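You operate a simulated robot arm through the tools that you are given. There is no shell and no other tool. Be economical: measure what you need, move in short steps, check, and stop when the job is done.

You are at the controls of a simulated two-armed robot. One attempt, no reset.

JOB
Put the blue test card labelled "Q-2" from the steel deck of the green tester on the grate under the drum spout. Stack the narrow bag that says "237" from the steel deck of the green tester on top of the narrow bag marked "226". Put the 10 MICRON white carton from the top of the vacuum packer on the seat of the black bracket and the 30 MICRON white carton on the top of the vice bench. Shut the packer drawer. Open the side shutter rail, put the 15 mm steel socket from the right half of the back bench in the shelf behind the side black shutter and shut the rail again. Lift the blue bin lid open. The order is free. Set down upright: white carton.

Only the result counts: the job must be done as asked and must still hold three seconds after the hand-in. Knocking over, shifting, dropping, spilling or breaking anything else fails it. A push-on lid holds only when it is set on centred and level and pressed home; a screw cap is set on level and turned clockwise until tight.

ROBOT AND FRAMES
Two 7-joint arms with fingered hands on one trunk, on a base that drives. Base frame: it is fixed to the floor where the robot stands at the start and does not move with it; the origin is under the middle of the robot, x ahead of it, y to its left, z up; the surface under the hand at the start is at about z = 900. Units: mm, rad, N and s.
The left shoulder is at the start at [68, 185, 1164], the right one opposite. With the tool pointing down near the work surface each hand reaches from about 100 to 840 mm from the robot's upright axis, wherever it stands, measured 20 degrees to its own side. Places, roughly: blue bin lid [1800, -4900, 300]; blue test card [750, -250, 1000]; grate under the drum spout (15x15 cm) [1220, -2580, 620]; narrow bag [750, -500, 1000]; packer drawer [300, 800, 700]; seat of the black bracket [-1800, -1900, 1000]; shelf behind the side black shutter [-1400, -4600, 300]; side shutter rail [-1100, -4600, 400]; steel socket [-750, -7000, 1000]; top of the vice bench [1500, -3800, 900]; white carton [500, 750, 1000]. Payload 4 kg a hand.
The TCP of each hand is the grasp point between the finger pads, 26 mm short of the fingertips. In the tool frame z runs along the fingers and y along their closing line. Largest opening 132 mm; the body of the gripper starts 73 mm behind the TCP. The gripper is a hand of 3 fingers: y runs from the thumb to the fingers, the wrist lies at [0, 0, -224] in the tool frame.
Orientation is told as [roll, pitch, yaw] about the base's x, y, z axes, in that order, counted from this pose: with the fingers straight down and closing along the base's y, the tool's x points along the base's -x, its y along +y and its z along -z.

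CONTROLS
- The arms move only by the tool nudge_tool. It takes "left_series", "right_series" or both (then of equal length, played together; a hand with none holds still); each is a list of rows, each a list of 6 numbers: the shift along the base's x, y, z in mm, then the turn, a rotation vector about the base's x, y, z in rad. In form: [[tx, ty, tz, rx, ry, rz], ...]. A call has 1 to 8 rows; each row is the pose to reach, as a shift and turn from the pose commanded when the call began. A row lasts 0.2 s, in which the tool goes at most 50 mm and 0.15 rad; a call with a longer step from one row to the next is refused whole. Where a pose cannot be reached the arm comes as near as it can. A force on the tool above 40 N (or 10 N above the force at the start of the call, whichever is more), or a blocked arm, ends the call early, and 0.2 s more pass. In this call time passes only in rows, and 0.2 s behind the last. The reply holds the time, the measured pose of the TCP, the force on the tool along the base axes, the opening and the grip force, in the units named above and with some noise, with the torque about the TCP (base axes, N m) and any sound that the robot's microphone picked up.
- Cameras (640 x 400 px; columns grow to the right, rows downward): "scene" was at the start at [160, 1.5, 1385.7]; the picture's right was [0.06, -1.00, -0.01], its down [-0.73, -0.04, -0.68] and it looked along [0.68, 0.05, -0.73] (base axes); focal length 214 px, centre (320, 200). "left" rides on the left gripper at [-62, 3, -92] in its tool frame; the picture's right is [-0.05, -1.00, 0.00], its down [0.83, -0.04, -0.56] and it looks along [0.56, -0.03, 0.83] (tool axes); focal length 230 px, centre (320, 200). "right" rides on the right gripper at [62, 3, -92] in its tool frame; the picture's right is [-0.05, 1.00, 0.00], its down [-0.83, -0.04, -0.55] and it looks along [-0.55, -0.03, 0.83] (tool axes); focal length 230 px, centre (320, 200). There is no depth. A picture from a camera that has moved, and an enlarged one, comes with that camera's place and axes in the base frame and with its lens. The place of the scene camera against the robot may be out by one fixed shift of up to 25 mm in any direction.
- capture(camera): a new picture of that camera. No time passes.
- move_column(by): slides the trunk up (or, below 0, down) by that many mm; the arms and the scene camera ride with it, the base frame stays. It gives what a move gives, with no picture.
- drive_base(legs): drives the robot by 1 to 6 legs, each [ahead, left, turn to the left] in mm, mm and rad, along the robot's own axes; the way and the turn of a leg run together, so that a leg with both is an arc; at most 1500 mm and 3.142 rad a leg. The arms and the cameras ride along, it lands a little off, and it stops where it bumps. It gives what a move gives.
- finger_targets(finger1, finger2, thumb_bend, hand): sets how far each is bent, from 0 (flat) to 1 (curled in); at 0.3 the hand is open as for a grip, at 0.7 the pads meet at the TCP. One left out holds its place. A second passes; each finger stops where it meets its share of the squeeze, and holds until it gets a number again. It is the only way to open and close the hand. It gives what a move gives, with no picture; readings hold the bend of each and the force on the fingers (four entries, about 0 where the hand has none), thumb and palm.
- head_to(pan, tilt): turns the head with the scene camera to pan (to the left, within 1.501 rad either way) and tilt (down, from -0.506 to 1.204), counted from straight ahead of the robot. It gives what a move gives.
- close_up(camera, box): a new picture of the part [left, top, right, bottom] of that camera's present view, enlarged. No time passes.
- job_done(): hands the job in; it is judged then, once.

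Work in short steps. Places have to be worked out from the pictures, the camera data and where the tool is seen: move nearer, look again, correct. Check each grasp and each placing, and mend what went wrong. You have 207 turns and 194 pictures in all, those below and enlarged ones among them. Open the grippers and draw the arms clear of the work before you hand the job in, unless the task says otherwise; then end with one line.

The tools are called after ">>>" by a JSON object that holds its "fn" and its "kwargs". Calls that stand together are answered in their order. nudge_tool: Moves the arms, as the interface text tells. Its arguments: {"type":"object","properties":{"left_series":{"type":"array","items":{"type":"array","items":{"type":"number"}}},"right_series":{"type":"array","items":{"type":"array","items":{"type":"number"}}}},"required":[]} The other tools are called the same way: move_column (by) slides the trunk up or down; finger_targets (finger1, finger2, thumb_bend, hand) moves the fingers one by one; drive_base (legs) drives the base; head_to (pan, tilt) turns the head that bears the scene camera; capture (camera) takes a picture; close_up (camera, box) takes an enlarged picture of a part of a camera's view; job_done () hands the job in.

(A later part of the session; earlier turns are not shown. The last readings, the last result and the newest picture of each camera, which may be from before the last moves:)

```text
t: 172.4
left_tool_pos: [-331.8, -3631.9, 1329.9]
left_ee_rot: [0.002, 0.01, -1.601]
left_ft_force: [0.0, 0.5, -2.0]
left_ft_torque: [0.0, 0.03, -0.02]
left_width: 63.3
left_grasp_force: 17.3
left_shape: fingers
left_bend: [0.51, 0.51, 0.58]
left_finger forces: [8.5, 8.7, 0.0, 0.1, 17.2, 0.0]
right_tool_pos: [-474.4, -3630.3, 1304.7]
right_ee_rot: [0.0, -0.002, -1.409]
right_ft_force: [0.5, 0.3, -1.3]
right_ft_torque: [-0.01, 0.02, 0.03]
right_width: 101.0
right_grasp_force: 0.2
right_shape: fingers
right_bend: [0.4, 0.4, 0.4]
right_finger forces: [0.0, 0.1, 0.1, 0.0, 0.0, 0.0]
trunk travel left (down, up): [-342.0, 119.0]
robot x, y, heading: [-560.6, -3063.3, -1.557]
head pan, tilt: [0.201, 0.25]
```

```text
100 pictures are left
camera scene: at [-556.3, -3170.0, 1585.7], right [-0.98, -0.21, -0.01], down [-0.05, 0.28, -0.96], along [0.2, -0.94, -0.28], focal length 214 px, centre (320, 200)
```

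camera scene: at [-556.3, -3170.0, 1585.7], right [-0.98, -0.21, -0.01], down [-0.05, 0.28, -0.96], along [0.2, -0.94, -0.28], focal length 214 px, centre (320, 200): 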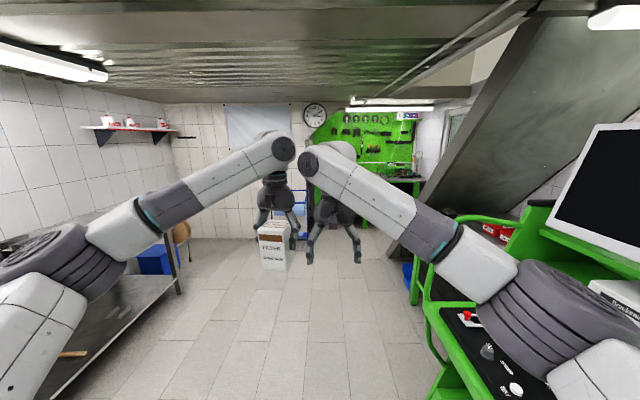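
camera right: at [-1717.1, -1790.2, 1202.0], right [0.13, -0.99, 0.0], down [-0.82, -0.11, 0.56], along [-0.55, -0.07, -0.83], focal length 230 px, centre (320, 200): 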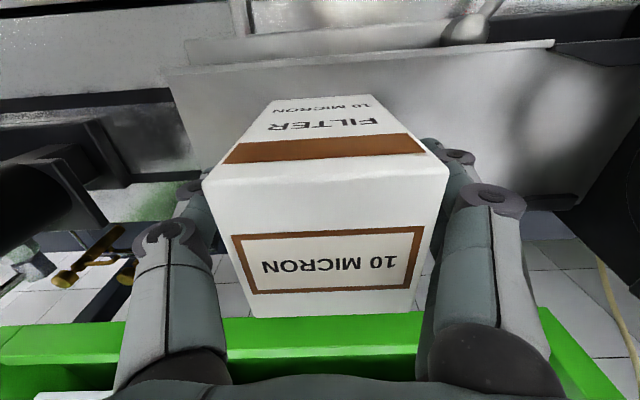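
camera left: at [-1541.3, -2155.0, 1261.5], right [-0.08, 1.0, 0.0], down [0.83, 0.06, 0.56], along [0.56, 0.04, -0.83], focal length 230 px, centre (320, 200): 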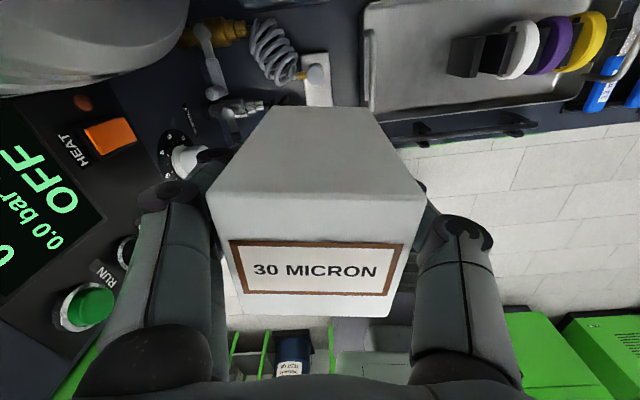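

The drum, spout table and vice bench are along the +x wall. I turn to face +x, strafe toward the bench and look.

>>> {"fn": "drive_base", "kwargs": {"legs": [[0, 0, 1.558], [600, 0, 0], [0, -900, 0]]}}

>>> {"fn": "head_to", "kwargs": {"pan": 0, "tilt": 0.5}}

>>> {"fn": "capture", "kwargs": {"camera": "scene"}}

```text
t: 183.9
left_tool_pos: [618.8, -3728.0, 1329.3]
left_ee_rot: [0.002, 0.011, -0.039]
left_ft_force: [-0.1, 0.3, -2.8]
left_ft_torque: [0.0, 0.0, 0.0]
left_width: 63.1
left_grasp_force: 16.7
left_shape: fingers
left_bend: [0.51, 0.51, 0.58]
left_finger forces: [8.2, 8.4, 0.0, 0.0, 16.5, 0.0]
right_tool_pos: [616.6, -3872.1, 1303.6]
right_ee_rot: [0.002, -0.002, 0.153]
right_ft_force: [-0.2, -1.2, -0.3]
right_ft_torque: [-0.02, 0.0, -0.01]
right_width: 101.1
right_grasp_force: 0.0
right_shape: fingers
right_bend: [0.4, 0.4, 0.4]
right_finger forces: [0.1, 0.0, 0.0, 0.1, 0.1, 0.0]
trunk travel left (down, up): [-342.0, 119.0]
robot x, y, heading: [43.7, -3954.0, 0.001]
head pan, tilt: [0.201, 0.25]
```

```text
t: 184.7
left_tool_pos: [619.3, -3729.1, 1330.2]
left_ee_rot: [0.002, 0.011, -0.036]
left_ft_force: [0.2, 0.3, -1.7]
left_ft_torque: [0.01, -0.02, -0.01]
left_width: 62.9
left_grasp_force: 16.7
left_shape: fingers
left_bend: [0.51, 0.51, 0.58]
left_finger forces: [8.2, 8.5, 0.0, 0.1, 16.5, 0.1]
right_tool_pos: [617.1, -3873.1, 1304.3]
right_ee_rot: [0.002, -0.003, 0.153]
right_ft_force: [0.1, 0.4, -0.2]
right_ft_torque: [0.02, 0.03, 0.01]
right_width: 101.1
right_grasp_force: 0.1
right_shape: fingers
right_bend: [0.4, 0.4, 0.4]
right_finger forces: [0.0, 0.0, 0.1, 0.0, 0.0, 0.0]
trunk travel left (down, up): [-342.0, 119.0]
robot x, y, heading: [48.5, -3955.6, 0.0]
head pan, tilt: [0.0, 0.499]
```

```text
99 pictures are left
camera scene: at [136.2, -3960.5, 1562.7], right [0.0, -1.0, 0.0], down [-0.51, 0.0, -0.86], along [0.86, 0.0, -0.51], focal length 214 px, centre (320, 200)
```

scene: 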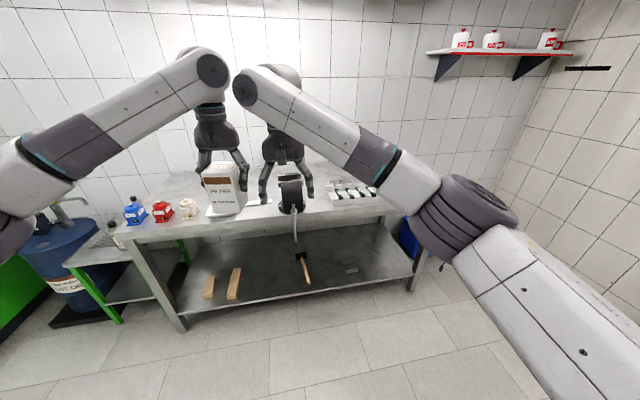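

The room is turned ~0.19 rad. I square up to the vice bench and come closer.

>>> {"fn": "drive_base", "kwargs": {"legs": [[0, 0, 0.187], [350, 0, 0]]}}

>>> {"fn": "head_to", "kwargs": {"pan": 0.1, "tilt": 0.7}}

>>> {"fn": "capture", "kwargs": {"camera": "scene"}}

```text
t: 187.7
left_tool_pos: [905.1, -3560.3, 1329.4]
left_ee_rot: [0.002, 0.008, 0.152]
left_ft_force: [-0.7, -0.4, -1.5]
left_ft_torque: [0.02, -0.02, 0.0]
left_width: 63.2
left_grasp_force: 16.7
left_shape: fingers
left_bend: [0.51, 0.51, 0.58]
left_finger forces: [8.3, 8.4, 0.1, 0.0, 16.5, 0.1]
right_tool_pos: [930.2, -3700.6, 1305.1]
right_ee_rot: [0.001, -0.003, 0.345]
right_ft_force: [-0.2, 0.2, -0.3]
right_ft_torque: [0.0, -0.03, 0.02]
right_width: 101.2
right_grasp_force: 0.1
right_shape: fingers
right_bend: [0.4, 0.4, 0.4]
right_finger forces: [0.0, 0.1, 0.0, 0.1, 0.0, 0.0]
trunk travel left (down, up): [-342.0, 119.0]
robot x, y, heading: [387.5, -3894.4, 0.193]
head pan, tilt: [0.0, 0.499]
```

```text
t: 188.4
left_tool_pos: [907.7, -3559.9, 1328.6]
left_ee_rot: [0.003, 0.01, 0.152]
left_ft_force: [0.2, -0.3, -1.2]
left_ft_torque: [0.01, -0.01, -0.02]
left_width: 63.2
left_grasp_force: 16.2
left_shape: fingers
left_bend: [0.51, 0.51, 0.58]
left_finger forces: [8.2, 8.4, 0.1, 0.0, 16.4, 0.1]
right_tool_pos: [932.0, -3701.4, 1304.1]
right_ee_rot: [0.0, -0.002, 0.345]
right_ft_force: [0.7, 0.0, 0.3]
right_ft_torque: [0.01, 0.01, -0.01]
right_width: 101.3
right_grasp_force: 0.0
right_shape: fingers
right_bend: [0.4, 0.4, 0.4]
right_finger forces: [0.0, 0.0, 0.1, 0.0, 0.0, 0.0]
trunk travel left (down, up): [-342.0, 119.0]
robot x, y, heading: [388.1, -3893.8, 0.187]
head pan, tilt: [0.099, 0.7]
```

```text
98 pictures are left
camera scene: at [467.4, -3867.5, 1545.1], right [0.29, -0.96, 0.0], down [-0.65, -0.19, -0.74], along [0.71, 0.21, -0.67], focal length 214 px, centre (320, 200)
```

scene: 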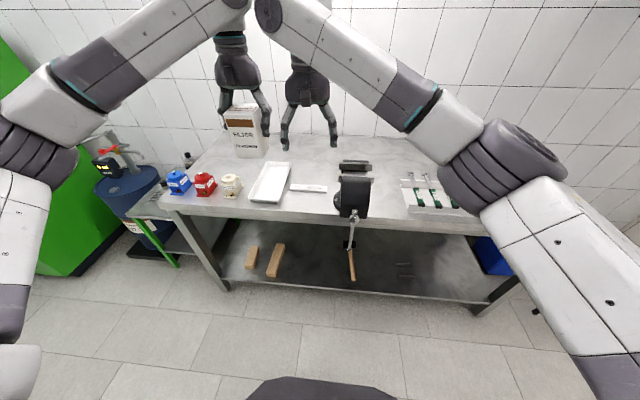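

>>> {"fn": "close_up", "kwargs": {"camera": "scene", "box": [155, 100, 475, 230]}}

```text
2.00 times, centred on (315, 165) of scene
camera zoom: at [467.4, -3867.5, 1545.1], right [0.29, -0.96, 0.0], down [-0.65, -0.19, -0.74], along [0.71, 0.21, -0.67], focal length 429 px, centre (330, 270)
```

zoom: 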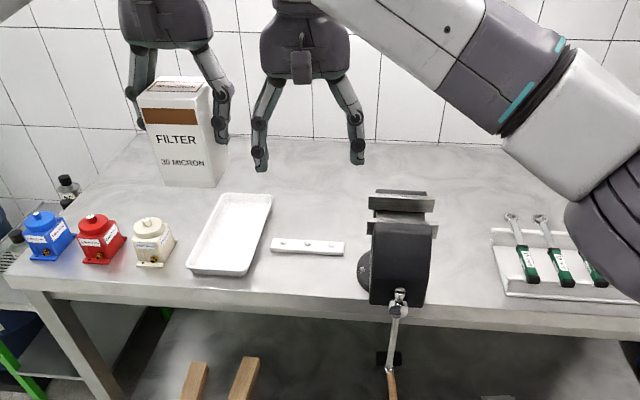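

A free spot lies behind the white strip, about (1360, -3570). I drive ahead, lower the trunk, and move the left hand over it.

>>> {"fn": "drive_base", "kwargs": {"legs": [[250, 0, 0]]}}

>>> {"fn": "move_column", "kwargs": {"by": -140}}

>>> {"fn": "capture", "kwargs": {"camera": "scene"}}

```text
t: 190.2
left_tool_pos: [1151.9, -3513.6, 1329.3]
left_ee_rot: [0.002, 0.007, 0.15]
left_ft_force: [0.3, -0.1, -1.3]
left_ft_torque: [-0.02, -0.04, -0.01]
left_width: 63.3
left_grasp_force: 16.4
left_shape: fingers
left_bend: [0.51, 0.51, 0.58]
left_finger forces: [8.2, 8.4, 0.0, 0.0, 16.5, 0.1]
right_tool_pos: [1177.4, -3655.1, 1305.7]
right_ee_rot: [-0.001, -0.001, 0.341]
right_ft_force: [0.9, 0.2, -0.6]
right_ft_torque: [0.0, 0.01, 0.0]
right_width: 101.1
right_grasp_force: 0.0
right_shape: fingers
right_bend: [0.4, 0.4, 0.4]
right_finger forces: [0.0, 0.1, 0.1, 0.0, 0.1, 0.0]
trunk travel left (down, up): [-342.0, 119.0]
robot x, y, heading: [632.3, -3842.6, 0.187]
head pan, tilt: [0.099, 0.7]
```

```text
t: 191.9
left_tool_pos: [1153.4, -3512.6, 1190.7]
left_ee_rot: [0.003, 0.006, 0.149]
left_ft_force: [-0.3, 0.1, -2.4]
left_ft_torque: [-0.01, -0.03, 0.0]
left_width: 63.0
left_grasp_force: 16.4
left_shape: fingers
left_bend: [0.51, 0.51, 0.58]
left_finger forces: [8.2, 8.4, 0.0, 0.0, 16.6, 0.0]
right_tool_pos: [1177.2, -3654.8, 1165.6]
right_ee_rot: [0.001, -0.003, 0.343]
right_ft_force: [-0.2, 0.3, -0.3]
right_ft_torque: [-0.04, -0.01, -0.02]
right_width: 100.9
right_grasp_force: 0.0
right_shape: fingers
right_bend: [0.4, 0.4, 0.4]
right_finger forces: [0.0, 0.0, 0.0, 0.1, 0.0, 0.1]
trunk travel left (down, up): [-202.0, 259.0]
robot x, y, heading: [631.6, -3842.2, 0.192]
head pan, tilt: [0.099, 0.7]
```

```text
96 pictures are left
camera scene: at [784.3, -3806.7, 1384.5], right [0.28, -0.96, -0.02], down [-0.74, -0.21, -0.64], along [0.61, 0.2, -0.77], focal length 214 px, centre (320, 200)
```

scene: 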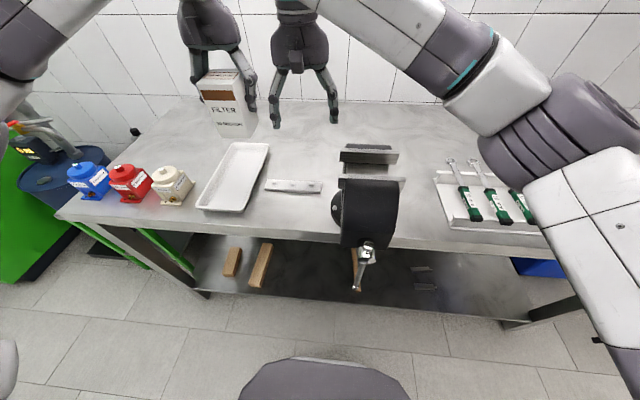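

I move the right hand aside and the left over the spot, lowering partway.

>>> {"fn": "nudge_tool", "kwargs": {"left_series": [[0, 0, 0, 0, 0, 0.01], [30, 0, -10, 0, 0, 0.02], [70, -5, -20, 0, 0, 0.03], [110, -12, -30, 0, 0, 0.03], [150, -20, -45, 0, 0, 0.03], [190, -30, -65, 0, 0, 0.03], [197, -32, -105, 0, 0, 0.03]], "right_series": [[-5, -35, 0, 0, 0, 0], [-10, -70, 0, 0, 0, 0], [-15, -105, 0, 0, 0, 0], [-20, -140, 0, 0, 0, 0], [-20, -170, 0, 0, 0, 0], [-20, -170, 0, 0, 0, 0], [-20, -170, 0, 0, 0, 0]]}}

>>> {"fn": "capture", "kwargs": {"camera": "scene"}}

```text
t: 193.5
left_tool_pos: [1350.1, -3545.2, 1087.1]
left_ee_rot: [0.003, 0.009, 0.178]
left_ft_force: [0.8, 1.3, -2.1]
left_ft_torque: [-0.01, -0.01, -0.02]
left_width: 63.2
left_grasp_force: 16.7
left_shape: fingers
left_bend: [0.51, 0.51, 0.58]
left_finger forces: [8.2, 8.6, 0.0, 0.1, 16.6, 0.0]
right_tool_pos: [1158.8, -3823.4, 1164.9]
right_ee_rot: [0.0, -0.002, 0.343]
right_ft_force: [-1.1, 0.6, -0.3]
right_ft_torque: [0.01, 0.06, 0.0]
right_width: 100.9
right_grasp_force: 0.1
right_shape: fingers
right_bend: [0.4, 0.4, 0.4]
right_finger forces: [0.0, 0.0, 0.0, 0.0, 0.1, 0.0]
trunk travel left (down, up): [-202.0, 259.0]
robot x, y, heading: [633.8, -3842.0, 0.191]
head pan, tilt: [0.099, 0.7]
```

```text
95 pictures are left
camera scene: at [785.9, -3805.0, 1384.0], right [0.28, -0.96, -0.02], down [-0.74, -0.21, -0.64], along [0.61, 0.19, -0.77], focal length 214 px, centre (320, 200)
```

scene: 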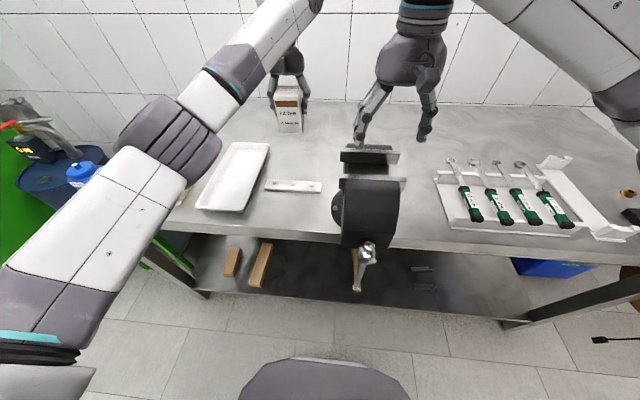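

Spot is clear. I lower to just above and then feel for contact.

>>> {"fn": "nudge_tool", "kwargs": {"left_series": [[0, 0, -35, 0, 0, 0], [0, 0, -70, 0, 0, 0], [0, 0, -85, 0, 0, 0], [0, 0, -95, 0, 0, 0], [0, 0, -102, 0, 0, 0], [0, 0, -108, 0, 0, 0]]}}

```text
t: 194.9
left_tool_pos: [1350.6, -3544.5, 978.0]
left_ee_rot: [0.004, 0.009, 0.179]
left_ft_force: [0.6, -0.4, -2.2]
left_ft_torque: [-0.02, 0.0, -0.02]
left_width: 63.2
left_grasp_force: 16.3
left_shape: fingers
left_bend: [0.51, 0.51, 0.58]
left_finger forces: [8.2, 8.4, 0.1, 0.0, 16.6, 0.1]
right_tool_pos: [1158.1, -3824.9, 1164.5]
right_ee_rot: [0.001, -0.001, 0.343]
right_ft_force: [0.6, 0.3, -0.4]
right_ft_torque: [-0.03, -0.01, 0.0]
right_width: 101.2
right_grasp_force: 0.0
right_shape: fingers
right_bend: [0.4, 0.4, 0.4]
right_finger forces: [0.0, 0.1, 0.0, 0.1, 0.0, 0.1]
trunk travel left (down, up): [-202.0, 259.0]
robot x, y, heading: [637.3, -3838.9, 0.192]
head pan, tilt: [0.099, 0.7]
```

>>> {"fn": "nudge_tool", "kwargs": {"left_series": [[0, 0, -4, 0, 0, 0], [0, 0, -8, 0, 0, 0], [0, 0, -12, 0, 0, 0], [0, 0, -16, 0, 0, 0], [0, 0, -20, 0, 0, 0]]}}

>>> {"fn": "close_up", "kwargs": {"camera": "scene", "box": [220, 60, 380, 180]}}

```text
t: 196.1
left_tool_pos: [1349.3, -3546.2, 964.5]
left_ee_rot: [0.002, -0.002, 0.178]
left_ft_force: [5.6, 3.1, 37.1]
left_ft_torque: [0.13, -0.03, 0.03]
left_width: 63.3
left_grasp_force: 21.4
left_shape: fingers
left_bend: [0.52, 0.52, 0.59]
left_finger forces: [12.9, 11.5, 0.0, 0.0, 19.8, 0.0]
right_tool_pos: [1154.2, -3826.1, 1167.4]
right_ee_rot: [0.0, -0.005, 0.341]
right_ft_force: [0.4, -0.4, -0.2]
right_ft_torque: [-0.01, 0.0, -0.03]
right_width: 100.9
right_grasp_force: 0.1
right_shape: fingers
right_bend: [0.4, 0.4, 0.4]
right_finger forces: [0.1, 0.0, 0.1, 0.0, 0.0, 0.0]
trunk travel left (down, up): [-202.0, 259.0]
robot x, y, heading: [636.2, -3841.1, 0.191]
head pan, tilt: [0.099, 0.7]
```

```text
3.33 times, centred on (300, 120) of scene
camera zoom: at [780.4, -3808.2, 1385.4], right [0.28, -0.96, -0.02], down [-0.73, -0.21, -0.65], along [0.62, 0.2, -0.76], focal length 715 px, centre (387, 467)
```

zoom: 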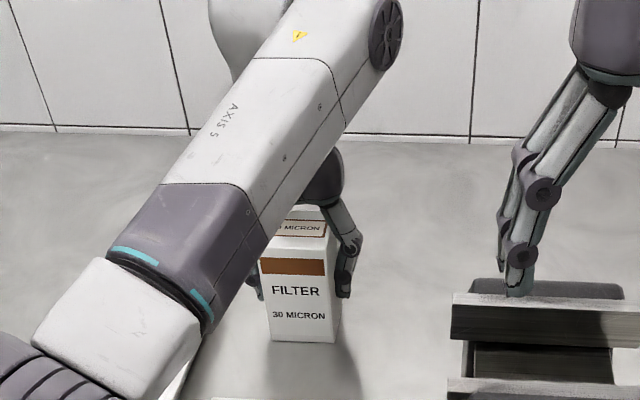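

Contact on the bench. I ease up 4 mm, open, and lift clear.

>>> {"fn": "nudge_tool", "kwargs": {"left_series": [[0, 0, 6, 0, 0, 0]]}}

>>> {"fn": "finger_targets", "kwargs": {"hand": "left", "finger1": 0.4, "finger2": 0.4, "thumb_bend": 0.4}}

>>> {"fn": "nudge_tool", "kwargs": {"left_series": [[0, 0, 40, 0, 0, 0], [0, 0, 80, 0, 0, 0], [0, 0, 120, 0, 0, 0], [-20, 5, 160, 0, 0, 0], [-60, 15, 190, 0, 0, 0], [-100, 25, 210, 0, 0, 0], [-145, 35, 220, 0, 0, 0], [-190, 40, 225, 0, 0, 0]]}}

>>> {"fn": "capture", "kwargs": {"camera": "scene"}}

```text
t: 196.5
left_tool_pos: [1349.8, -3546.2, 966.0]
left_ee_rot: [0.003, 0.006, 0.18]
left_ft_force: [4.6, 2.5, 21.1]
left_ft_torque: [0.07, -0.27, 0.04]
left_width: 63.5
left_grasp_force: 20.9
left_shape: fingers
left_bend: [0.52, 0.52, 0.59]
left_finger forces: [11.7, 10.6, 0.0, 0.1, 19.7, 0.0]
right_tool_pos: [1157.1, -3826.2, 1164.1]
right_ee_rot: [-0.001, -0.005, 0.343]
right_ft_force: [0.1, 0.1, 1.3]
right_ft_torque: [0.01, 0.0, -0.01]
right_width: 101.0
right_grasp_force: 0.0
right_shape: fingers
right_bend: [0.4, 0.4, 0.4]
right_finger forces: [0.0, 0.0, 0.0, 0.0, 0.0, 0.1]
trunk travel left (down, up): [-202.0, 259.0]
robot x, y, heading: [638.6, -3844.4, 0.19]
head pan, tilt: [0.099, 0.7]
```

```text
t: 197.5
left_tool_pos: [1351.6, -3545.9, 962.5]
left_ee_rot: [0.002, 0.009, 0.181]
left_ft_force: [-1.3, 0.5, -0.7]
left_ft_torque: [-0.02, -0.03, 0.0]
left_width: 101.6
left_grasp_force: 0.0
left_shape: fingers
left_bend: [0.4, 0.4, 0.4]
left_finger forces: [0.1, 0.0, 0.1, 0.0, 0.1, 0.1]
right_tool_pos: [1157.7, -3825.6, 1164.4]
right_ee_rot: [-0.001, -0.003, 0.341]
right_ft_force: [0.0, 0.1, -0.3]
right_ft_torque: [-0.02, 0.01, -0.01]
right_width: 101.4
right_grasp_force: 0.0
right_shape: fingers
right_bend: [0.4, 0.4, 0.4]
right_finger forces: [0.0, 0.0, 0.1, 0.1, 0.0, 0.0]
trunk travel left (down, up): [-202.0, 259.0]
robot x, y, heading: [635.4, -3842.2, 0.191]
head pan, tilt: [0.099, 0.7]
```

```text
refused: row 5 steps farther than a row can; nothing moved
```

```text
93 pictures are left
camera scene: at [784.9, -3806.7, 1384.3], right [0.28, -0.96, -0.02], down [-0.74, -0.21, -0.64], along [0.61, 0.2, -0.77], focal length 214 px, centre (320, 200)
```

scene: 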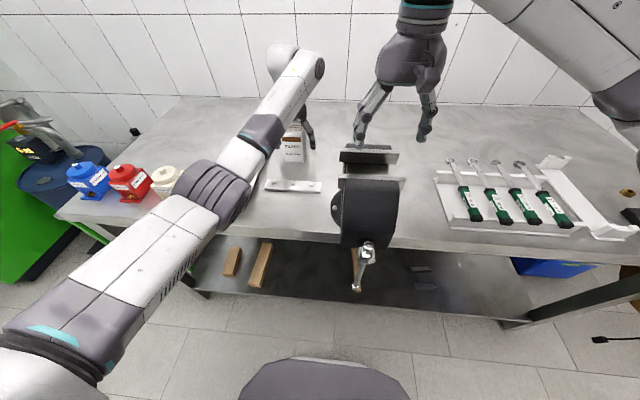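

>>> {"fn": "nudge_tool", "kwargs": {"left_series": [[0, 0, 40, 0, 0, 0], [0, 0, 80, 0, 0, 0], [0, 0, 120, 0, 0, 0], [-10, 5, 160, 0, 0, 0], [-35, 10, 190, 0, 0, 0], [-75, 20, 210, 0, 0, 0], [-115, 30, 225, 0, 0, 0], [-155, 40, 235, 0, 0, 0]]}}

>>> {"fn": "capture", "kwargs": {"camera": "scene"}}

```text
t: 199.3
left_tool_pos: [1297.4, -3515.5, 1186.8]
left_ee_rot: [0.004, 0.01, 0.178]
left_ft_force: [-0.3, 0.3, 0.4]
left_ft_torque: [0.03, -0.01, 0.0]
left_width: 101.3
left_grasp_force: 0.1
left_shape: fingers
left_bend: [0.4, 0.4, 0.4]
left_finger forces: [0.0, 0.1, 0.0, 0.1, 0.1, 0.1]
left hand out of reach, approached as far as the arm can: row 5, 6, 7, 8
right_tool_pos: [1155.7, -3827.7, 1165.3]
right_ee_rot: [0.003, -0.006, 0.341]
right_ft_force: [0.1, 0.7, -0.2]
right_ft_torque: [0.04, -0.02, 0.02]
right_width: 101.1
right_grasp_force: 0.0
right_shape: fingers
right_bend: [0.4, 0.4, 0.4]
right_finger forces: [0.1, 0.1, 0.1, 0.0, 0.0, 0.1]
trunk travel left (down, up): [-202.0, 259.0]
robot x, y, heading: [632.7, -3843.0, 0.188]
head pan, tilt: [0.099, 0.7]
```

```text
92 pictures are left
camera scene: at [783.1, -3809.4, 1384.8], right [0.28, -0.96, -0.02], down [-0.74, -0.2, -0.64], along [0.61, 0.2, -0.76], focal length 214 px, centre (320, 200)
```

scene: 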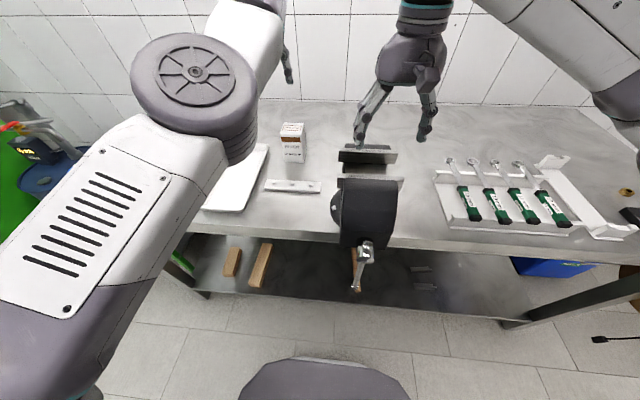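

The 30 MICRON carton stands on the bench. The left elbow has folded inward again, so I back off from the bench and use the yaw-winding trick to bring it back out.

>>> {"fn": "drive_base", "kwargs": {"legs": [[-700, 0, 0], [0, 0, -0.19]]}}

>>> {"fn": "nudge_tool", "kwargs": {"left_series": [[-15, 32, -17, 0, 0, -0.14], [-30, 64, -34, 0, 0, -0.28], [-45, 96, -51, 0, 0, -0.42], [-60, 128, -68, 0, 0, -0.56], [-75, 160, -85, 0, 0, -0.7], [-90, 192, -102, 0, 0, -0.84], [-105, 224, -119, 0, 0, -0.98], [-120, 250, -136, 0, 0, -1.12]]}}

>>> {"fn": "nudge_tool", "kwargs": {"left_series": [[0, 0, 0, 0, 0, -0.149], [0, 0, 0, 0, 0, -0.298], [0, 0, 0, 0, 0, -0.447], [0, 0, 0, 0, 0, -0.596], [0, 0, 0, 0, 0, -0.745], [0, 0, 0, 0, 0, -0.894], [0, 0, 0, 0, 0, -1.043], [0, 0, 0, 0, 0, -1.192]]}}

>>> {"fn": "nudge_tool", "kwargs": {"left_series": [[0, 0, 0, 0, 0, -0.149], [0, 0, 0, 0, 0, -0.298], [0, 0, 0, 0, 0, -0.447], [0, 0, 0, 0, 0, -0.596], [0, 0, 0, 0, 0, -0.745], [0, 0, 0, 0, 0, -0.894], [0, 0, 0, 0, 0, -1.043], [0, 0, 0, 0, 0, -1.192]]}}

>>> {"fn": "nudge_tool", "kwargs": {"left_series": [[0, 0, 0, 0, 0, -0.149], [0, 0, 0, 0, 0, -0.298], [0, 0, 0, 0, 0, -0.447], [0, 0, 0, 0, 0, -0.596], [0, 0, 0, 0, 0, -0.745], [0, 0, 0, 0, 0, -0.894], [0, 0, 0, 0, 0, -1.043]]}}

>>> {"fn": "head_to", "kwargs": {"pan": 0.7, "tilt": 0.6}}

>>> {"fn": "capture", "kwargs": {"camera": "scene"}}

```text
t: 203.9
left_tool_pos: [650.4, -3777.7, 1185.8]
left_ee_rot: [0.001, 0.011, -0.013]
left_ft_force: [-0.5, -0.2, 0.3]
left_ft_torque: [0.01, 0.01, -0.03]
left_width: 101.7
left_grasp_force: 0.0
left_shape: fingers
left_bend: [0.4, 0.4, 0.4]
left_finger forces: [0.1, 0.1, 0.0, 0.0, 0.1, 0.0]
right_tool_pos: [452.8, -4058.3, 1163.6]
right_ee_rot: [0.002, -0.004, 0.148]
right_ft_force: [-0.1, -0.6, -0.3]
right_ft_torque: [0.0, 0.02, 0.05]
right_width: 101.1
right_grasp_force: 0.0
right_shape: fingers
right_bend: [0.4, 0.4, 0.4]
right_finger forces: [0.0, 0.0, 0.0, 0.1, 0.0, 0.0]
trunk travel left (down, up): [-202.0, 259.0]
robot x, y, heading: [-64.4, -3971.9, -0.005]
head pan, tilt: [0.099, 0.7]
```

```text
t: 205.7
left_tool_pos: [528.0, -3528.5, 1048.7]
left_ee_rot: [0.002, 0.011, -1.137]
left_ft_force: [1.1, -0.4, 0.0]
left_ft_torque: [-0.01, 0.0, -0.05]
left_width: 101.7
left_grasp_force: 0.1
left_shape: fingers
left_bend: [0.4, 0.4, 0.4]
left_finger forces: [0.0, 0.0, 0.1, 0.0, 0.0, 0.0]
left hand out of reach, approached as far as the arm can: row 1, 2, 3, 4, 5, 6
right_tool_pos: [453.7, -4056.6, 1163.8]
right_ee_rot: [0.0, -0.002, 0.147]
right_ft_force: [0.5, 0.0, 0.4]
right_ft_torque: [-0.05, -0.03, -0.03]
right_width: 101.1
right_grasp_force: 0.0
right_shape: fingers
right_bend: [0.4, 0.4, 0.4]
right_finger forces: [0.0, 0.0, 0.1, 0.1, 0.0, 0.0]
trunk travel left (down, up): [-202.0, 259.0]
robot x, y, heading: [-67.2, -3972.5, -0.001]
head pan, tilt: [0.099, 0.7]
```

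```text
t: 207.5
left_tool_pos: [531.8, -3528.7, 1049.5]
left_ee_rot: [0.002, 0.008, -2.328]
left_ft_force: [0.3, 0.3, -0.4]
left_ft_torque: [-0.02, 0.0, -0.02]
left_width: 101.4
left_grasp_force: 0.1
left_shape: fingers
left_bend: [0.4, 0.4, 0.4]
left_finger forces: [0.1, 0.0, 0.0, 0.0, 0.0, 0.0]
right_tool_pos: [453.0, -4058.3, 1164.7]
right_ee_rot: [0.001, -0.004, 0.147]
right_ft_force: [0.2, 0.0, 0.5]
right_ft_torque: [0.01, 0.0, -0.04]
right_width: 100.7
right_grasp_force: 0.0
right_shape: fingers
right_bend: [0.4, 0.4, 0.4]
right_finger forces: [0.1, 0.0, 0.1, 0.0, 0.0, 0.1]
trunk travel left (down, up): [-202.0, 259.0]
robot x, y, heading: [-67.5, -3971.4, -0.006]
head pan, tilt: [0.099, 0.7]
```

```text
t: 209.3
left_tool_pos: [531.4, -3528.8, 1049.7]
left_ee_rot: [0.002, 0.008, 2.762]
left_ft_force: [1.0, 0.1, -0.1]
left_ft_torque: [0.02, -0.01, 0.01]
left_width: 101.2
left_grasp_force: 0.0
left_shape: fingers
left_bend: [0.4, 0.4, 0.4]
left_finger forces: [0.1, 0.0, 0.0, 0.1, 0.0, 0.0]
right_tool_pos: [452.6, -4058.5, 1164.7]
right_ee_rot: [-0.001, -0.002, 0.149]
right_ft_force: [0.7, -1.1, 0.2]
right_ft_torque: [0.04, -0.03, 0.0]
right_width: 100.8
right_grasp_force: 0.2
right_shape: fingers
right_bend: [0.4, 0.4, 0.4]
right_finger forces: [0.0, 0.0, 0.0, 0.1, 0.0, 0.0]
trunk travel left (down, up): [-202.0, 259.0]
robot x, y, heading: [-61.9, -3974.7, -0.001]
head pan, tilt: [0.099, 0.7]
```

```text
t: 210.9
left_tool_pos: [683.4, -3565.8, 1069.6]
left_ee_rot: [0.006, 0.009, 1.79]
left_ft_force: [-0.4, 0.4, -0.7]
left_ft_torque: [0.04, 0.02, 0.04]
left_width: 101.4
left_grasp_force: 0.1
left_shape: fingers
left_bend: [0.4, 0.4, 0.4]
left_finger forces: [0.1, 0.0, 0.0, 0.1, 0.0, 0.1]
left hand out of reach, approached as far as the arm can: row 2, 3, 4, 5, 6, 7
right_tool_pos: [453.4, -4059.4, 1164.1]
right_ee_rot: [0.001, -0.005, 0.148]
right_ft_force: [0.5, -0.2, 0.5]
right_ft_torque: [0.0, 0.01, 0.03]
right_width: 100.9
right_grasp_force: 0.1
right_shape: fingers
right_bend: [0.4, 0.4, 0.4]
right_finger forces: [0.1, 0.0, 0.0, 0.0, 0.1, 0.0]
trunk travel left (down, up): [-202.0, 259.0]
robot x, y, heading: [-63.1, -3975.3, -0.005]
head pan, tilt: [0.099, 0.7]
```

```text
t: 211.9
left_tool_pos: [683.8, -3566.7, 1070.7]
left_ee_rot: [0.003, 0.01, 1.791]
left_ft_force: [-0.7, -0.7, -0.1]
left_ft_torque: [0.03, -0.01, -0.02]
left_width: 101.8
left_grasp_force: 0.1
left_shape: fingers
left_bend: [0.4, 0.4, 0.4]
left_finger forces: [0.1, 0.0, 0.0, 0.0, 0.0, 0.0]
right_tool_pos: [453.5, -4059.0, 1163.7]
right_ee_rot: [0.0, -0.004, 0.149]
right_ft_force: [-0.9, -0.3, 0.9]
right_ft_torque: [0.01, 0.0, -0.01]
right_width: 101.0
right_grasp_force: 0.0
right_shape: fingers
right_bend: [0.4, 0.4, 0.4]
right_finger forces: [0.0, 0.1, 0.0, 0.0, 0.0, 0.0]
trunk travel left (down, up): [-202.0, 259.0]
robot x, y, heading: [-64.7, -3978.6, -0.001]
head pan, tilt: [0.7, 0.6]
```

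```text
91 pictures are left
camera scene: at [75.9, -3922.8, 1395.7], right [0.63, -0.77, -0.11], down [-0.57, -0.36, -0.74], along [0.53, 0.53, -0.67], focal length 214 px, centre (320, 200)
```

scene: 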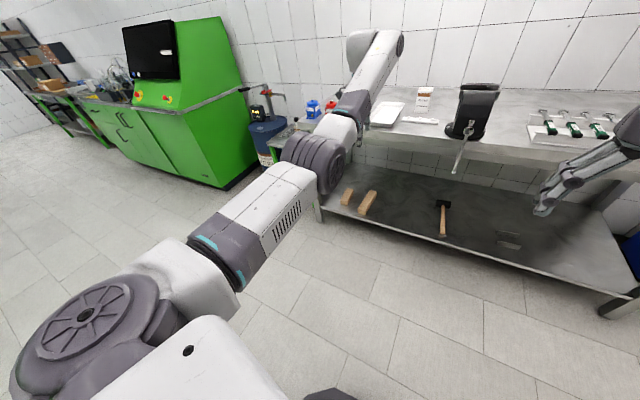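

Same state as before. I repeat the raise-and-pull with more winding.

>>> {"fn": "nudge_tool", "kwargs": {"left_series": [[-20, 0, 30, 0, 0, -0.1], [-40, 0, 60, 0, 0, -0.2], [-60, 0, 90, 0, 0, -0.3], [-80, 0, 110, 0, 0, -0.4], [-100, 0, 120, 0, 0, -0.5], [-120, 0, 120, 0, 0, -0.6]]}}

>>> {"fn": "nudge_tool", "kwargs": {"left_series": [[-20, 0, 10, 0, 0, -0.05], [-40, 0, 20, 0, 0, -0.1], [-60, 0, 30, 0, 0, -0.15]]}}

>>> {"fn": "capture", "kwargs": {"camera": "scene"}}

```text
t: 213.3
left_tool_pos: [562.9, -3562.6, 1192.7]
left_ee_rot: [0.002, 0.01, 1.191]
left_ft_force: [0.8, -0.2, 0.5]
left_ft_torque: [0.03, -0.02, -0.01]
left_width: 101.5
left_grasp_force: 0.1
left_shape: fingers
left_bend: [0.4, 0.4, 0.4]
left_finger forces: [0.0, 0.0, 0.0, 0.0, 0.0, 0.0]
left hand out of reach, approached as far as the arm can: row 1, 2
right_tool_pos: [449.9, -4056.2, 1166.6]
right_ee_rot: [0.0, -0.005, 0.15]
right_ft_force: [-1.3, -0.3, 0.2]
right_ft_torque: [0.0, -0.01, 0.01]
right_width: 101.3
right_grasp_force: 0.0
right_shape: fingers
right_bend: [0.4, 0.4, 0.4]
right_finger forces: [0.0, 0.0, 0.0, 0.0, 0.0, 0.0]
trunk travel left (down, up): [-202.0, 259.0]
robot x, y, heading: [-67.2, -3975.8, -0.005]
head pan, tilt: [0.7, 0.6]
```

```text
t: 214.1
left_tool_pos: [500.0, -3573.8, 1217.6]
left_ee_rot: [0.003, 0.008, 1.044]
left_ft_force: [0.5, -0.6, -0.3]
left_ft_torque: [0.03, -0.03, 0.0]
left_width: 101.5
left_grasp_force: 0.0
left_shape: fingers
left_bend: [0.4, 0.4, 0.4]
left_finger forces: [0.0, 0.0, 0.1, 0.0, 0.0, 0.1]
left hand out of reach, approached as far as the arm can: row 2, 3
right_tool_pos: [453.0, -4059.1, 1164.5]
right_ee_rot: [0.001, -0.005, 0.146]
right_ft_force: [0.0, -0.4, -0.9]
right_ft_torque: [0.02, -0.01, 0.0]
right_width: 100.9
right_grasp_force: 0.0
right_shape: fingers
right_bend: [0.4, 0.4, 0.4]
right_finger forces: [0.0, 0.1, 0.1, 0.0, 0.0, 0.0]
trunk travel left (down, up): [-202.0, 259.0]
robot x, y, heading: [-65.5, -3974.3, -0.003]
head pan, tilt: [0.7, 0.6]
```

```text
90 pictures are left
camera scene: at [75.4, -3922.6, 1395.8], right [0.63, -0.77, -0.11], down [-0.57, -0.36, -0.74], along [0.53, 0.53, -0.67], focal length 214 px, centre (320, 200)
```

scene: 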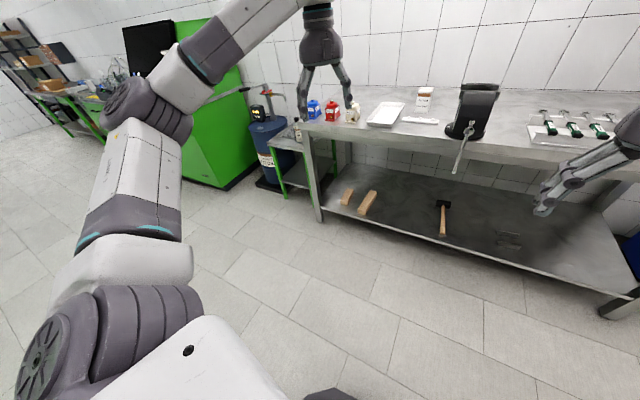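

The elbow is out again. I unwind the yaw fully, in one batch.

>>> {"fn": "nudge_tool", "kwargs": {"left_series": [[0, -15, 0, 0, 0, 0.149], [0, -30, 0, 0, 0, 0.298], [0, -45, 0, 0, 0, 0.447], [0, -60, 0, 0, 0, 0.596], [0, -75, 0, 0, 0, 0.745], [0, -90, 0, 0, 0, 0.894], [0, -105, 0, 0, 0, 1.043], [0, -110, 0, 0, 0, 1.192]]}}

>>> {"fn": "nudge_tool", "kwargs": {"left_series": [[0, 0, 0, 0, 0, 0.149], [0, 0, 0, 0, 0, 0.298], [0, 0, 0, 0, 0, 0.447], [0, 0, 0, 0, 0, 0.596], [0, 0, 0, 0, 0, 0.745], [0, 0, 0, 0, 0, 0.894], [0, 0, 0, 0, 0, 1.043], [0, 0, 0, 0, 0, 1.192]]}}

>>> {"fn": "nudge_tool", "kwargs": {"left_series": [[0, 0, 0, 0, 0, 0.149], [0, 0, 0, 0, 0, 0.298], [0, 0, 0, 0, 0, 0.447], [0, 0, 0, 0, 0, 0.596], [0, 0, 0, 0, 0, 0.745], [0, 0, 0, 0, 0, 0.894], [0, 0, 0, 0, 0, 1.043], [0, 0, 0, 0, 0, 1.192]]}}

>>> {"fn": "nudge_tool", "kwargs": {"left_series": [[0, 0, 0, 0, 0, 0.149], [0, 0, 0, 0, 0, 0.298], [0, 0, 0, 0, 0, 0.447], [0, 0, 0, 0, 0, 0.596], [0, 0, 0, 0, 0, 0.745], [0, 0, 0, 0, 0, 0.894], [0, 0, 0, 0, 0, 1.043], [0, 0, 0, 0, 0, 1.192]]}}

>>> {"fn": "nudge_tool", "kwargs": {"left_series": [[0, 0, 0, 0, 0, 0.12], [0, 0, 0, 0, 0, 0.24], [0, 0, 0, 0, 0, 0.36], [0, 0, 0, 0, 0, 0.47]]}}

>>> {"fn": "head_to", "kwargs": {"pan": 0.9, "tilt": 0.4}}

>>> {"fn": "capture", "kwargs": {"camera": "scene"}}

```text
t: 215.9
left_tool_pos: [502.3, -3684.0, 1216.6]
left_ee_rot: [0.003, 0.011, 2.235]
left_ft_force: [-0.2, 0.9, 0.1]
left_ft_torque: [-0.01, 0.02, 0.0]
left_width: 101.4
left_grasp_force: 0.1
left_shape: fingers
left_bend: [0.4, 0.4, 0.4]
left_finger forces: [0.0, 0.0, 0.0, 0.0, 0.0, 0.0]
right_tool_pos: [453.5, -4059.2, 1163.7]
right_ee_rot: [0.0, -0.004, 0.149]
right_ft_force: [0.6, 0.3, -0.3]
right_ft_torque: [-0.01, 0.04, -0.03]
right_width: 101.0
right_grasp_force: 0.1
right_shape: fingers
right_bend: [0.4, 0.4, 0.4]
right_finger forces: [0.0, 0.0, 0.0, 0.0, 0.0, 0.0]
trunk travel left (down, up): [-202.0, 259.0]
robot x, y, heading: [-64.1, -3976.5, -0.006]
head pan, tilt: [0.7, 0.6]
```

```text
t: 217.7
left_tool_pos: [501.0, -3684.4, 1215.5]
left_ee_rot: [0.004, 0.008, -2.857]
left_ft_force: [-0.3, 0.1, 0.4]
left_ft_torque: [0.05, 0.0, 0.01]
left_width: 101.4
left_grasp_force: 0.0
left_shape: fingers
left_bend: [0.4, 0.4, 0.4]
left_finger forces: [0.1, 0.0, 0.1, 0.0, 0.0, 0.1]
right_tool_pos: [452.9, -4058.3, 1165.2]
right_ee_rot: [0.001, -0.003, 0.147]
right_ft_force: [-0.5, -0.7, -0.6]
right_ft_torque: [-0.01, 0.0, -0.03]
right_width: 101.1
right_grasp_force: 0.1
right_shape: fingers
right_bend: [0.4, 0.4, 0.4]
right_finger forces: [0.1, 0.0, 0.0, 0.0, 0.0, 0.0]
trunk travel left (down, up): [-202.0, 259.0]
robot x, y, heading: [-66.3, -3972.1, -0.003]
head pan, tilt: [0.7, 0.6]
```

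```text
t: 219.5
left_tool_pos: [501.4, -3683.5, 1217.0]
left_ee_rot: [0.001, 0.009, -1.663]
left_ft_force: [-0.3, -0.8, -0.1]
left_ft_torque: [-0.01, 0.0, 0.0]
left_width: 101.7
left_grasp_force: 0.1
left_shape: fingers
left_bend: [0.4, 0.4, 0.4]
left_finger forces: [0.0, 0.1, 0.0, 0.0, 0.0, 0.0]
right_tool_pos: [453.4, -4057.6, 1163.3]
right_ee_rot: [0.0, -0.005, 0.148]
right_ft_force: [0.2, -0.4, 0.4]
right_ft_torque: [0.0, -0.01, -0.01]
right_width: 100.8
right_grasp_force: 0.0
right_shape: fingers
right_bend: [0.4, 0.4, 0.4]
right_finger forces: [0.0, 0.1, 0.0, 0.0, 0.1, 0.0]
trunk travel left (down, up): [-202.0, 259.0]
robot x, y, heading: [-63.8, -3975.4, -0.005]
head pan, tilt: [0.7, 0.6]
```

```text
t: 221.3
left_tool_pos: [501.6, -3683.4, 1216.8]
left_ee_rot: [0.002, 0.01, -0.471]
left_ft_force: [0.2, -0.3, -0.6]
left_ft_torque: [0.0, 0.02, 0.03]
left_width: 101.5
left_grasp_force: 0.0
left_shape: fingers
left_bend: [0.4, 0.4, 0.4]
left_finger forces: [0.1, 0.0, 0.0, 0.1, 0.0, 0.1]
right_tool_pos: [452.4, -4058.4, 1164.6]
right_ee_rot: [0.0, -0.002, 0.148]
right_ft_force: [0.5, 0.3, 0.3]
right_ft_torque: [0.03, 0.0, 0.01]
right_width: 101.1
right_grasp_force: 0.1
right_shape: fingers
right_bend: [0.4, 0.4, 0.4]
right_finger forces: [0.1, 0.0, 0.0, 0.1, 0.1, 0.0]
trunk travel left (down, up): [-202.0, 259.0]
robot x, y, heading: [-68.6, -3970.2, -0.001]
head pan, tilt: [0.7, 0.6]
```

```text
t: 222.3
left_tool_pos: [500.2, -3683.6, 1215.5]
left_ee_rot: [0.004, 0.01, -0.001]
left_ft_force: [-0.1, 0.2, -0.5]
left_ft_torque: [-0.01, 0.0, 0.01]
left_width: 101.7
left_grasp_force: 0.2
left_shape: fingers
left_bend: [0.4, 0.4, 0.4]
left_finger forces: [0.0, 0.0, 0.0, 0.0, 0.0, 0.0]
right_tool_pos: [453.9, -4058.7, 1163.1]
right_ee_rot: [0.0, -0.004, 0.149]
right_ft_force: [-0.2, -0.5, -0.3]
right_ft_torque: [-0.02, 0.02, 0.0]
right_width: 101.0
right_grasp_force: 0.0
right_shape: fingers
right_bend: [0.4, 0.4, 0.4]
right_finger forces: [0.0, 0.0, 0.0, 0.0, 0.0, 0.0]
trunk travel left (down, up): [-202.0, 259.0]
robot x, y, heading: [-66.8, -3975.9, -0.007]
head pan, tilt: [0.7, 0.6]
```

```text
t: 223.0
left_tool_pos: [501.0, -3682.7, 1215.9]
left_ee_rot: [0.004, 0.011, -0.002]
left_ft_force: [0.1, -1.5, -0.2]
left_ft_torque: [0.01, -0.02, 0.01]
left_width: 101.5
left_grasp_force: 0.1
left_shape: fingers
left_bend: [0.4, 0.4, 0.4]
left_finger forces: [0.0, 0.0, 0.0, 0.0, 0.0, 0.0]
right_tool_pos: [452.9, -4057.7, 1164.4]
right_ee_rot: [-0.001, -0.003, 0.147]
right_ft_force: [1.0, -0.2, 1.3]
right_ft_torque: [0.0, 0.03, 0.0]
right_width: 101.3
right_grasp_force: 0.0
right_shape: fingers
right_bend: [0.4, 0.4, 0.4]
right_finger forces: [0.1, 0.1, 0.0, 0.0, 0.0, 0.1]
trunk travel left (down, up): [-202.0, 259.0]
robot x, y, heading: [-64.3, -3976.7, -0.0]
head pan, tilt: [0.901, 0.4]
```

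```text
89 pictures are left
camera scene: at [69.2, -3906.8, 1415.4], right [0.77, -0.62, -0.13], down [-0.4, -0.3, -0.87], along [0.5, 0.72, -0.48], focal length 214 px, centre (320, 200)
```

scene: 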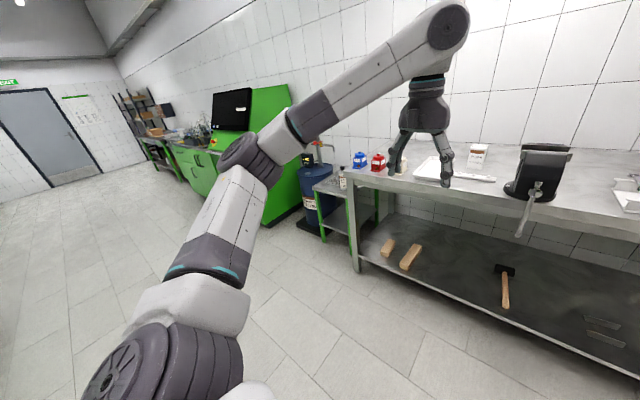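

Left arm restored. Next the blue bin: I drive to face it beyond the end of the vice bench.

>>> {"fn": "drive_base", "kwargs": {"legs": [[0, -950, 0], [600, 0, 0.187]]}}

>>> {"fn": "head_to", "kwargs": {"pan": 0, "tilt": 0.6}}

>>> {"fn": "capture", "kwargs": {"camera": "scene"}}

```text
t: 231.0
left_tool_pos: [1039.5, -4476.4, 1217.1]
left_ee_rot: [0.003, 0.009, 0.178]
left_ft_force: [-0.5, 0.3, -0.2]
left_ft_torque: [0.01, -0.02, 0.03]
left_width: 101.6
left_grasp_force: 0.1
left_shape: fingers
left_bend: [0.4, 0.4, 0.4]
left_finger forces: [0.0, 0.0, 0.0, 0.0, 0.0, 0.0]
right_tool_pos: [1059.2, -4856.4, 1164.7]
right_ee_rot: [-0.001, -0.003, 0.331]
right_ft_force: [-0.2, 0.6, 0.7]
right_ft_torque: [-0.01, 0.0, -0.01]
right_width: 100.9
right_grasp_force: 0.0
right_shape: fingers
right_bend: [0.4, 0.4, 0.4]
right_finger forces: [0.1, 0.0, 0.0, 0.0, 0.1, 0.1]
trunk travel left (down, up): [-202.0, 259.0]
robot x, y, heading: [533.3, -4864.5, 0.176]
head pan, tilt: [0.901, 0.4]
```

```text
t: 232.2
left_tool_pos: [1038.6, -4477.4, 1215.9]
left_ee_rot: [0.003, 0.01, 0.177]
left_ft_force: [-0.1, -0.9, -0.8]
left_ft_torque: [-0.03, 0.04, 0.01]
left_width: 101.6
left_grasp_force: 0.0
left_shape: fingers
left_bend: [0.4, 0.4, 0.4]
left_finger forces: [0.1, 0.0, 0.0, 0.1, 0.0, 0.0]
right_tool_pos: [1059.1, -4855.0, 1164.5]
right_ee_rot: [0.0, -0.002, 0.329]
right_ft_force: [-0.4, 0.5, -0.2]
right_ft_torque: [-0.03, -0.03, 0.01]
right_width: 101.0
right_grasp_force: 0.0
right_shape: fingers
right_bend: [0.4, 0.4, 0.4]
right_finger forces: [0.0, 0.0, 0.0, 0.1, 0.1, 0.1]
trunk travel left (down, up): [-202.0, 259.0]
robot x, y, heading: [536.2, -4869.1, 0.172]
head pan, tilt: [0.0, 0.6]
```

```text
88 pictures are left
camera scene: at [693.2, -4839.6, 1392.1], right [0.18, -0.98, 0.0], down [-0.69, -0.12, -0.72], along [0.7, 0.13, -0.7], focal length 214 px, centre (320, 200)
```

scene: 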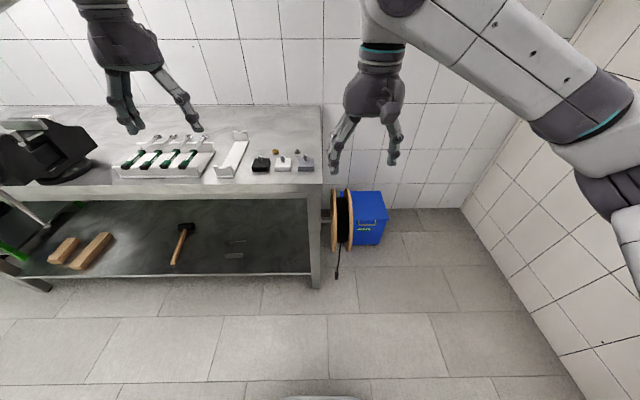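

>>> {"fn": "close_up", "kwargs": {"camera": "scene", "box": [310, 170, 430, 290]}}

```text
3.33 times, centred on (370, 230) of scene
camera zoom: at [693.2, -4839.6, 1392.1], right [0.18, -0.98, 0.0], down [-0.69, -0.12, -0.72], along [0.7, 0.13, -0.7], focal length 715 px, centre (153, 100)
```

zoom: 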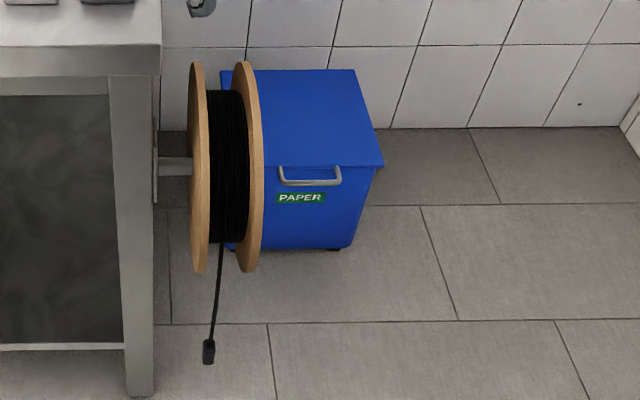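

The lid has a D-handle on its front edge at about (1605, -4974, 305), hinge at the wall side. I'll come from below with a forward-pointing right hand: first raise the left hand, lower the trunk, and begin pitching the right hand.

>>> {"fn": "nudge_tool", "kwargs": {"left_series": [[0, 0, 45, 0, 0, 0], [0, 0, 90, 0, 0, 0], [0, 0, 135, 0, 0, 0]]}}

>>> {"fn": "move_column", "kwargs": {"by": -195}}

>>> {"fn": "nudge_tool", "kwargs": {"right_series": [[12, -10, -25, 0.026, -0.137, 0], [24, -20, -50, 0.052, -0.275, 0], [36, -30, -75, 0.078, -0.413, 0], [48, -40, -100, 0.104, -0.55, 0], [60, -50, -125, 0.13, -0.688, 0], [70, -60, -150, 0.156, -0.826, 0], [80, -70, -180, 0.182, -0.963, 0], [85, -75, -215, 0.208, -1.1, 0]]}}

>>> {"fn": "capture", "kwargs": {"camera": "scene"}}

```text
t: 233.0
left_tool_pos: [1037.9, -4480.8, 1351.9]
left_ee_rot: [0.002, 0.011, 0.178]
left_ft_force: [0.8, -0.1, 0.2]
left_ft_torque: [0.01, 0.01, -0.02]
left_width: 101.4
left_grasp_force: 0.1
left_shape: fingers
left_bend: [0.4, 0.4, 0.4]
left_finger forces: [0.0, 0.0, 0.0, 0.0, 0.0, 0.0]
right_tool_pos: [1059.1, -4856.4, 1164.9]
right_ee_rot: [0.002, -0.003, 0.33]
right_ft_force: [0.2, -0.2, -0.6]
right_ft_torque: [0.01, -0.02, 0.01]
right_width: 101.0
right_grasp_force: 0.0
right_shape: fingers
right_bend: [0.4, 0.4, 0.4]
right_finger forces: [0.1, 0.0, 0.0, 0.0, 0.0, 0.0]
trunk travel left (down, up): [-202.0, 259.0]
robot x, y, heading: [536.1, -4863.8, 0.173]
head pan, tilt: [0.0, 0.6]
```

```text
t: 235.1
left_tool_pos: [1134.6, -4460.6, 1012.7]
left_ee_rot: [0.004, 0.233, 0.179]
left_ft_force: [-0.6, -0.1, -0.1]
left_ft_torque: [-0.01, 0.0, 0.01]
left_width: 101.4
left_grasp_force: 0.1
left_shape: fingers
left_bend: [0.4, 0.4, 0.4]
left_finger forces: [0.1, 0.0, 0.0, 0.0, 0.0, 0.1]
right_tool_pos: [1059.5, -4855.7, 970.6]
right_ee_rot: [0.0, -0.006, 0.329]
right_ft_force: [-0.9, 0.3, -0.4]
right_ft_torque: [-0.02, 0.0, 0.02]
right_width: 101.2
right_grasp_force: 0.1
right_shape: fingers
right_bend: [0.4, 0.4, 0.4]
right_finger forces: [0.1, 0.0, 0.0, 0.0, 0.0, 0.0]
trunk travel left (down, up): [-7.0, 454.0]
robot x, y, heading: [532.0, -4866.0, 0.181]
head pan, tilt: [0.0, 0.6]
```

```text
t: 237.1
left_tool_pos: [1137.0, -4461.3, 1011.6]
left_ee_rot: [0.004, 0.236, 0.178]
left_ft_force: [0.0, -1.0, 0.2]
left_ft_torque: [0.02, 0.05, -0.02]
left_width: 101.5
left_grasp_force: 0.0
left_shape: fingers
left_bend: [0.4, 0.4, 0.4]
left_finger forces: [0.1, 0.0, 0.1, 0.0, 0.0, 0.1]
right_tool_pos: [1185.2, -4928.8, 949.7]
right_ee_rot: [-1.601, -1.312, 1.743]
right_ft_force: [0.5, 0.4, 0.4]
right_ft_torque: [-0.01, -0.02, 0.0]
right_width: 101.5
right_grasp_force: 0.1
right_shape: fingers
right_bend: [0.4, 0.4, 0.4]
right_finger forces: [0.0, 0.0, 0.0, 0.1, 0.0, 0.1]
right hand out of reach, approached as far as the arm can: row 4, 5, 6, 7, 8
trunk travel left (down, up): [-7.0, 454.0]
robot x, y, heading: [537.9, -4867.9, 0.176]
head pan, tilt: [0.0, 0.6]
stopped in row 8 (right hand): the arm was blocked; the commanded pose is now the measured one
```

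```text
86 pictures are left
camera scene: at [862.9, -4810.2, 1094.5], right [0.18, -0.98, 0.0], down [-0.89, -0.16, -0.43], along [0.43, 0.08, -0.9], focal length 214 px, centre (320, 200)
```

scene: 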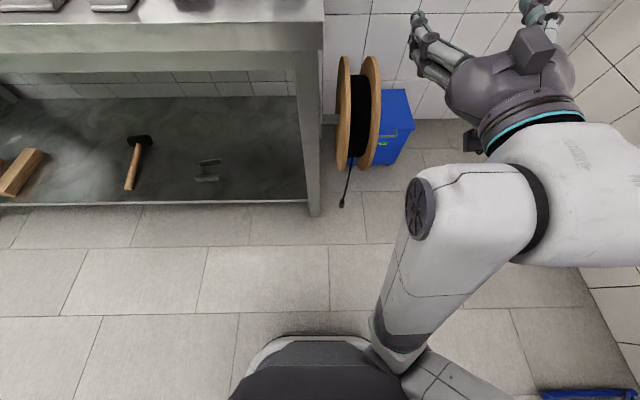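

The hand now points ahead (orientation is at the gimbal). I lower it straight down in open floor space.

>>> {"fn": "nudge_tool", "kwargs": {"right_series": [[5, 0, -45, 0, 0, 0], [10, 0, -90, 0, 0, 0], [15, 0, -135, 0, 0, 0], [20, 0, -180, 0, 0, 0], [20, 0, -225, 0, 0, 0], [20, 0, -270, 0, 0, 0], [20, 0, -315, 0, 0, 0], [20, 0, -360, 0, 0, 0]]}}

>>> {"fn": "capture", "kwargs": {"camera": "scene"}}

```text
t: 238.0
left_tool_pos: [1135.2, -4460.6, 1009.4]
left_ee_rot: [0.005, 0.238, 0.177]
left_ft_force: [0.0, 0.1, -0.3]
left_ft_torque: [0.02, 0.04, -0.01]
left_width: 101.9
left_grasp_force: 0.0
left_shape: fingers
left_bend: [0.4, 0.4, 0.4]
left_finger forces: [0.1, 0.0, 0.0, 0.1, 0.0, 0.0]
right_tool_pos: [1197.5, -4926.3, 830.0]
right_ee_rot: [-1.774, -1.33, 1.924]
right_ft_force: [-9.8, -1.6, 11.7]
right_ft_torque: [0.64, 0.24, 0.55]
right_width: 100.8
right_grasp_force: 6.6
right_shape: fingers
right_bend: [0.41, 0.4, 0.4]
right_finger forces: [13.0, 0.0, 0.1, 0.0, 0.1, 0.1]
trunk travel left (down, up): [-7.0, 454.0]
robot x, y, heading: [533.6, -4868.1, 0.182]
head pan, tilt: [0.0, 0.6]
stopped in row 4 (right hand): the force on the tool passed its limit at 56 N (the readings are from after the stop); the commanded pose is now the measured one
```

```text
85 pictures are left
camera scene: at [861.9, -4809.6, 1094.7], right [0.18, -0.98, 0.0], down [-0.89, -0.16, -0.43], along [0.43, 0.08, -0.9], focal length 214 px, centre (320, 200)
```

scene: 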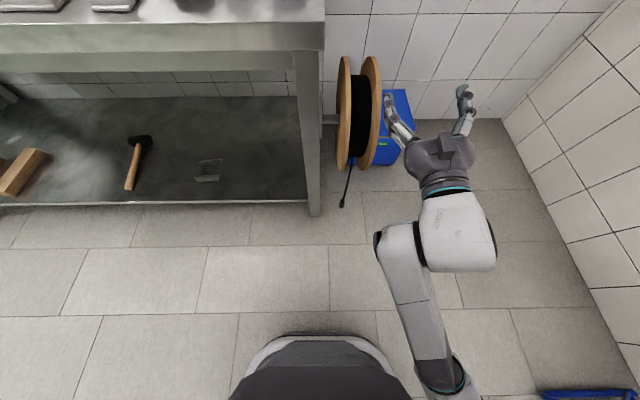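

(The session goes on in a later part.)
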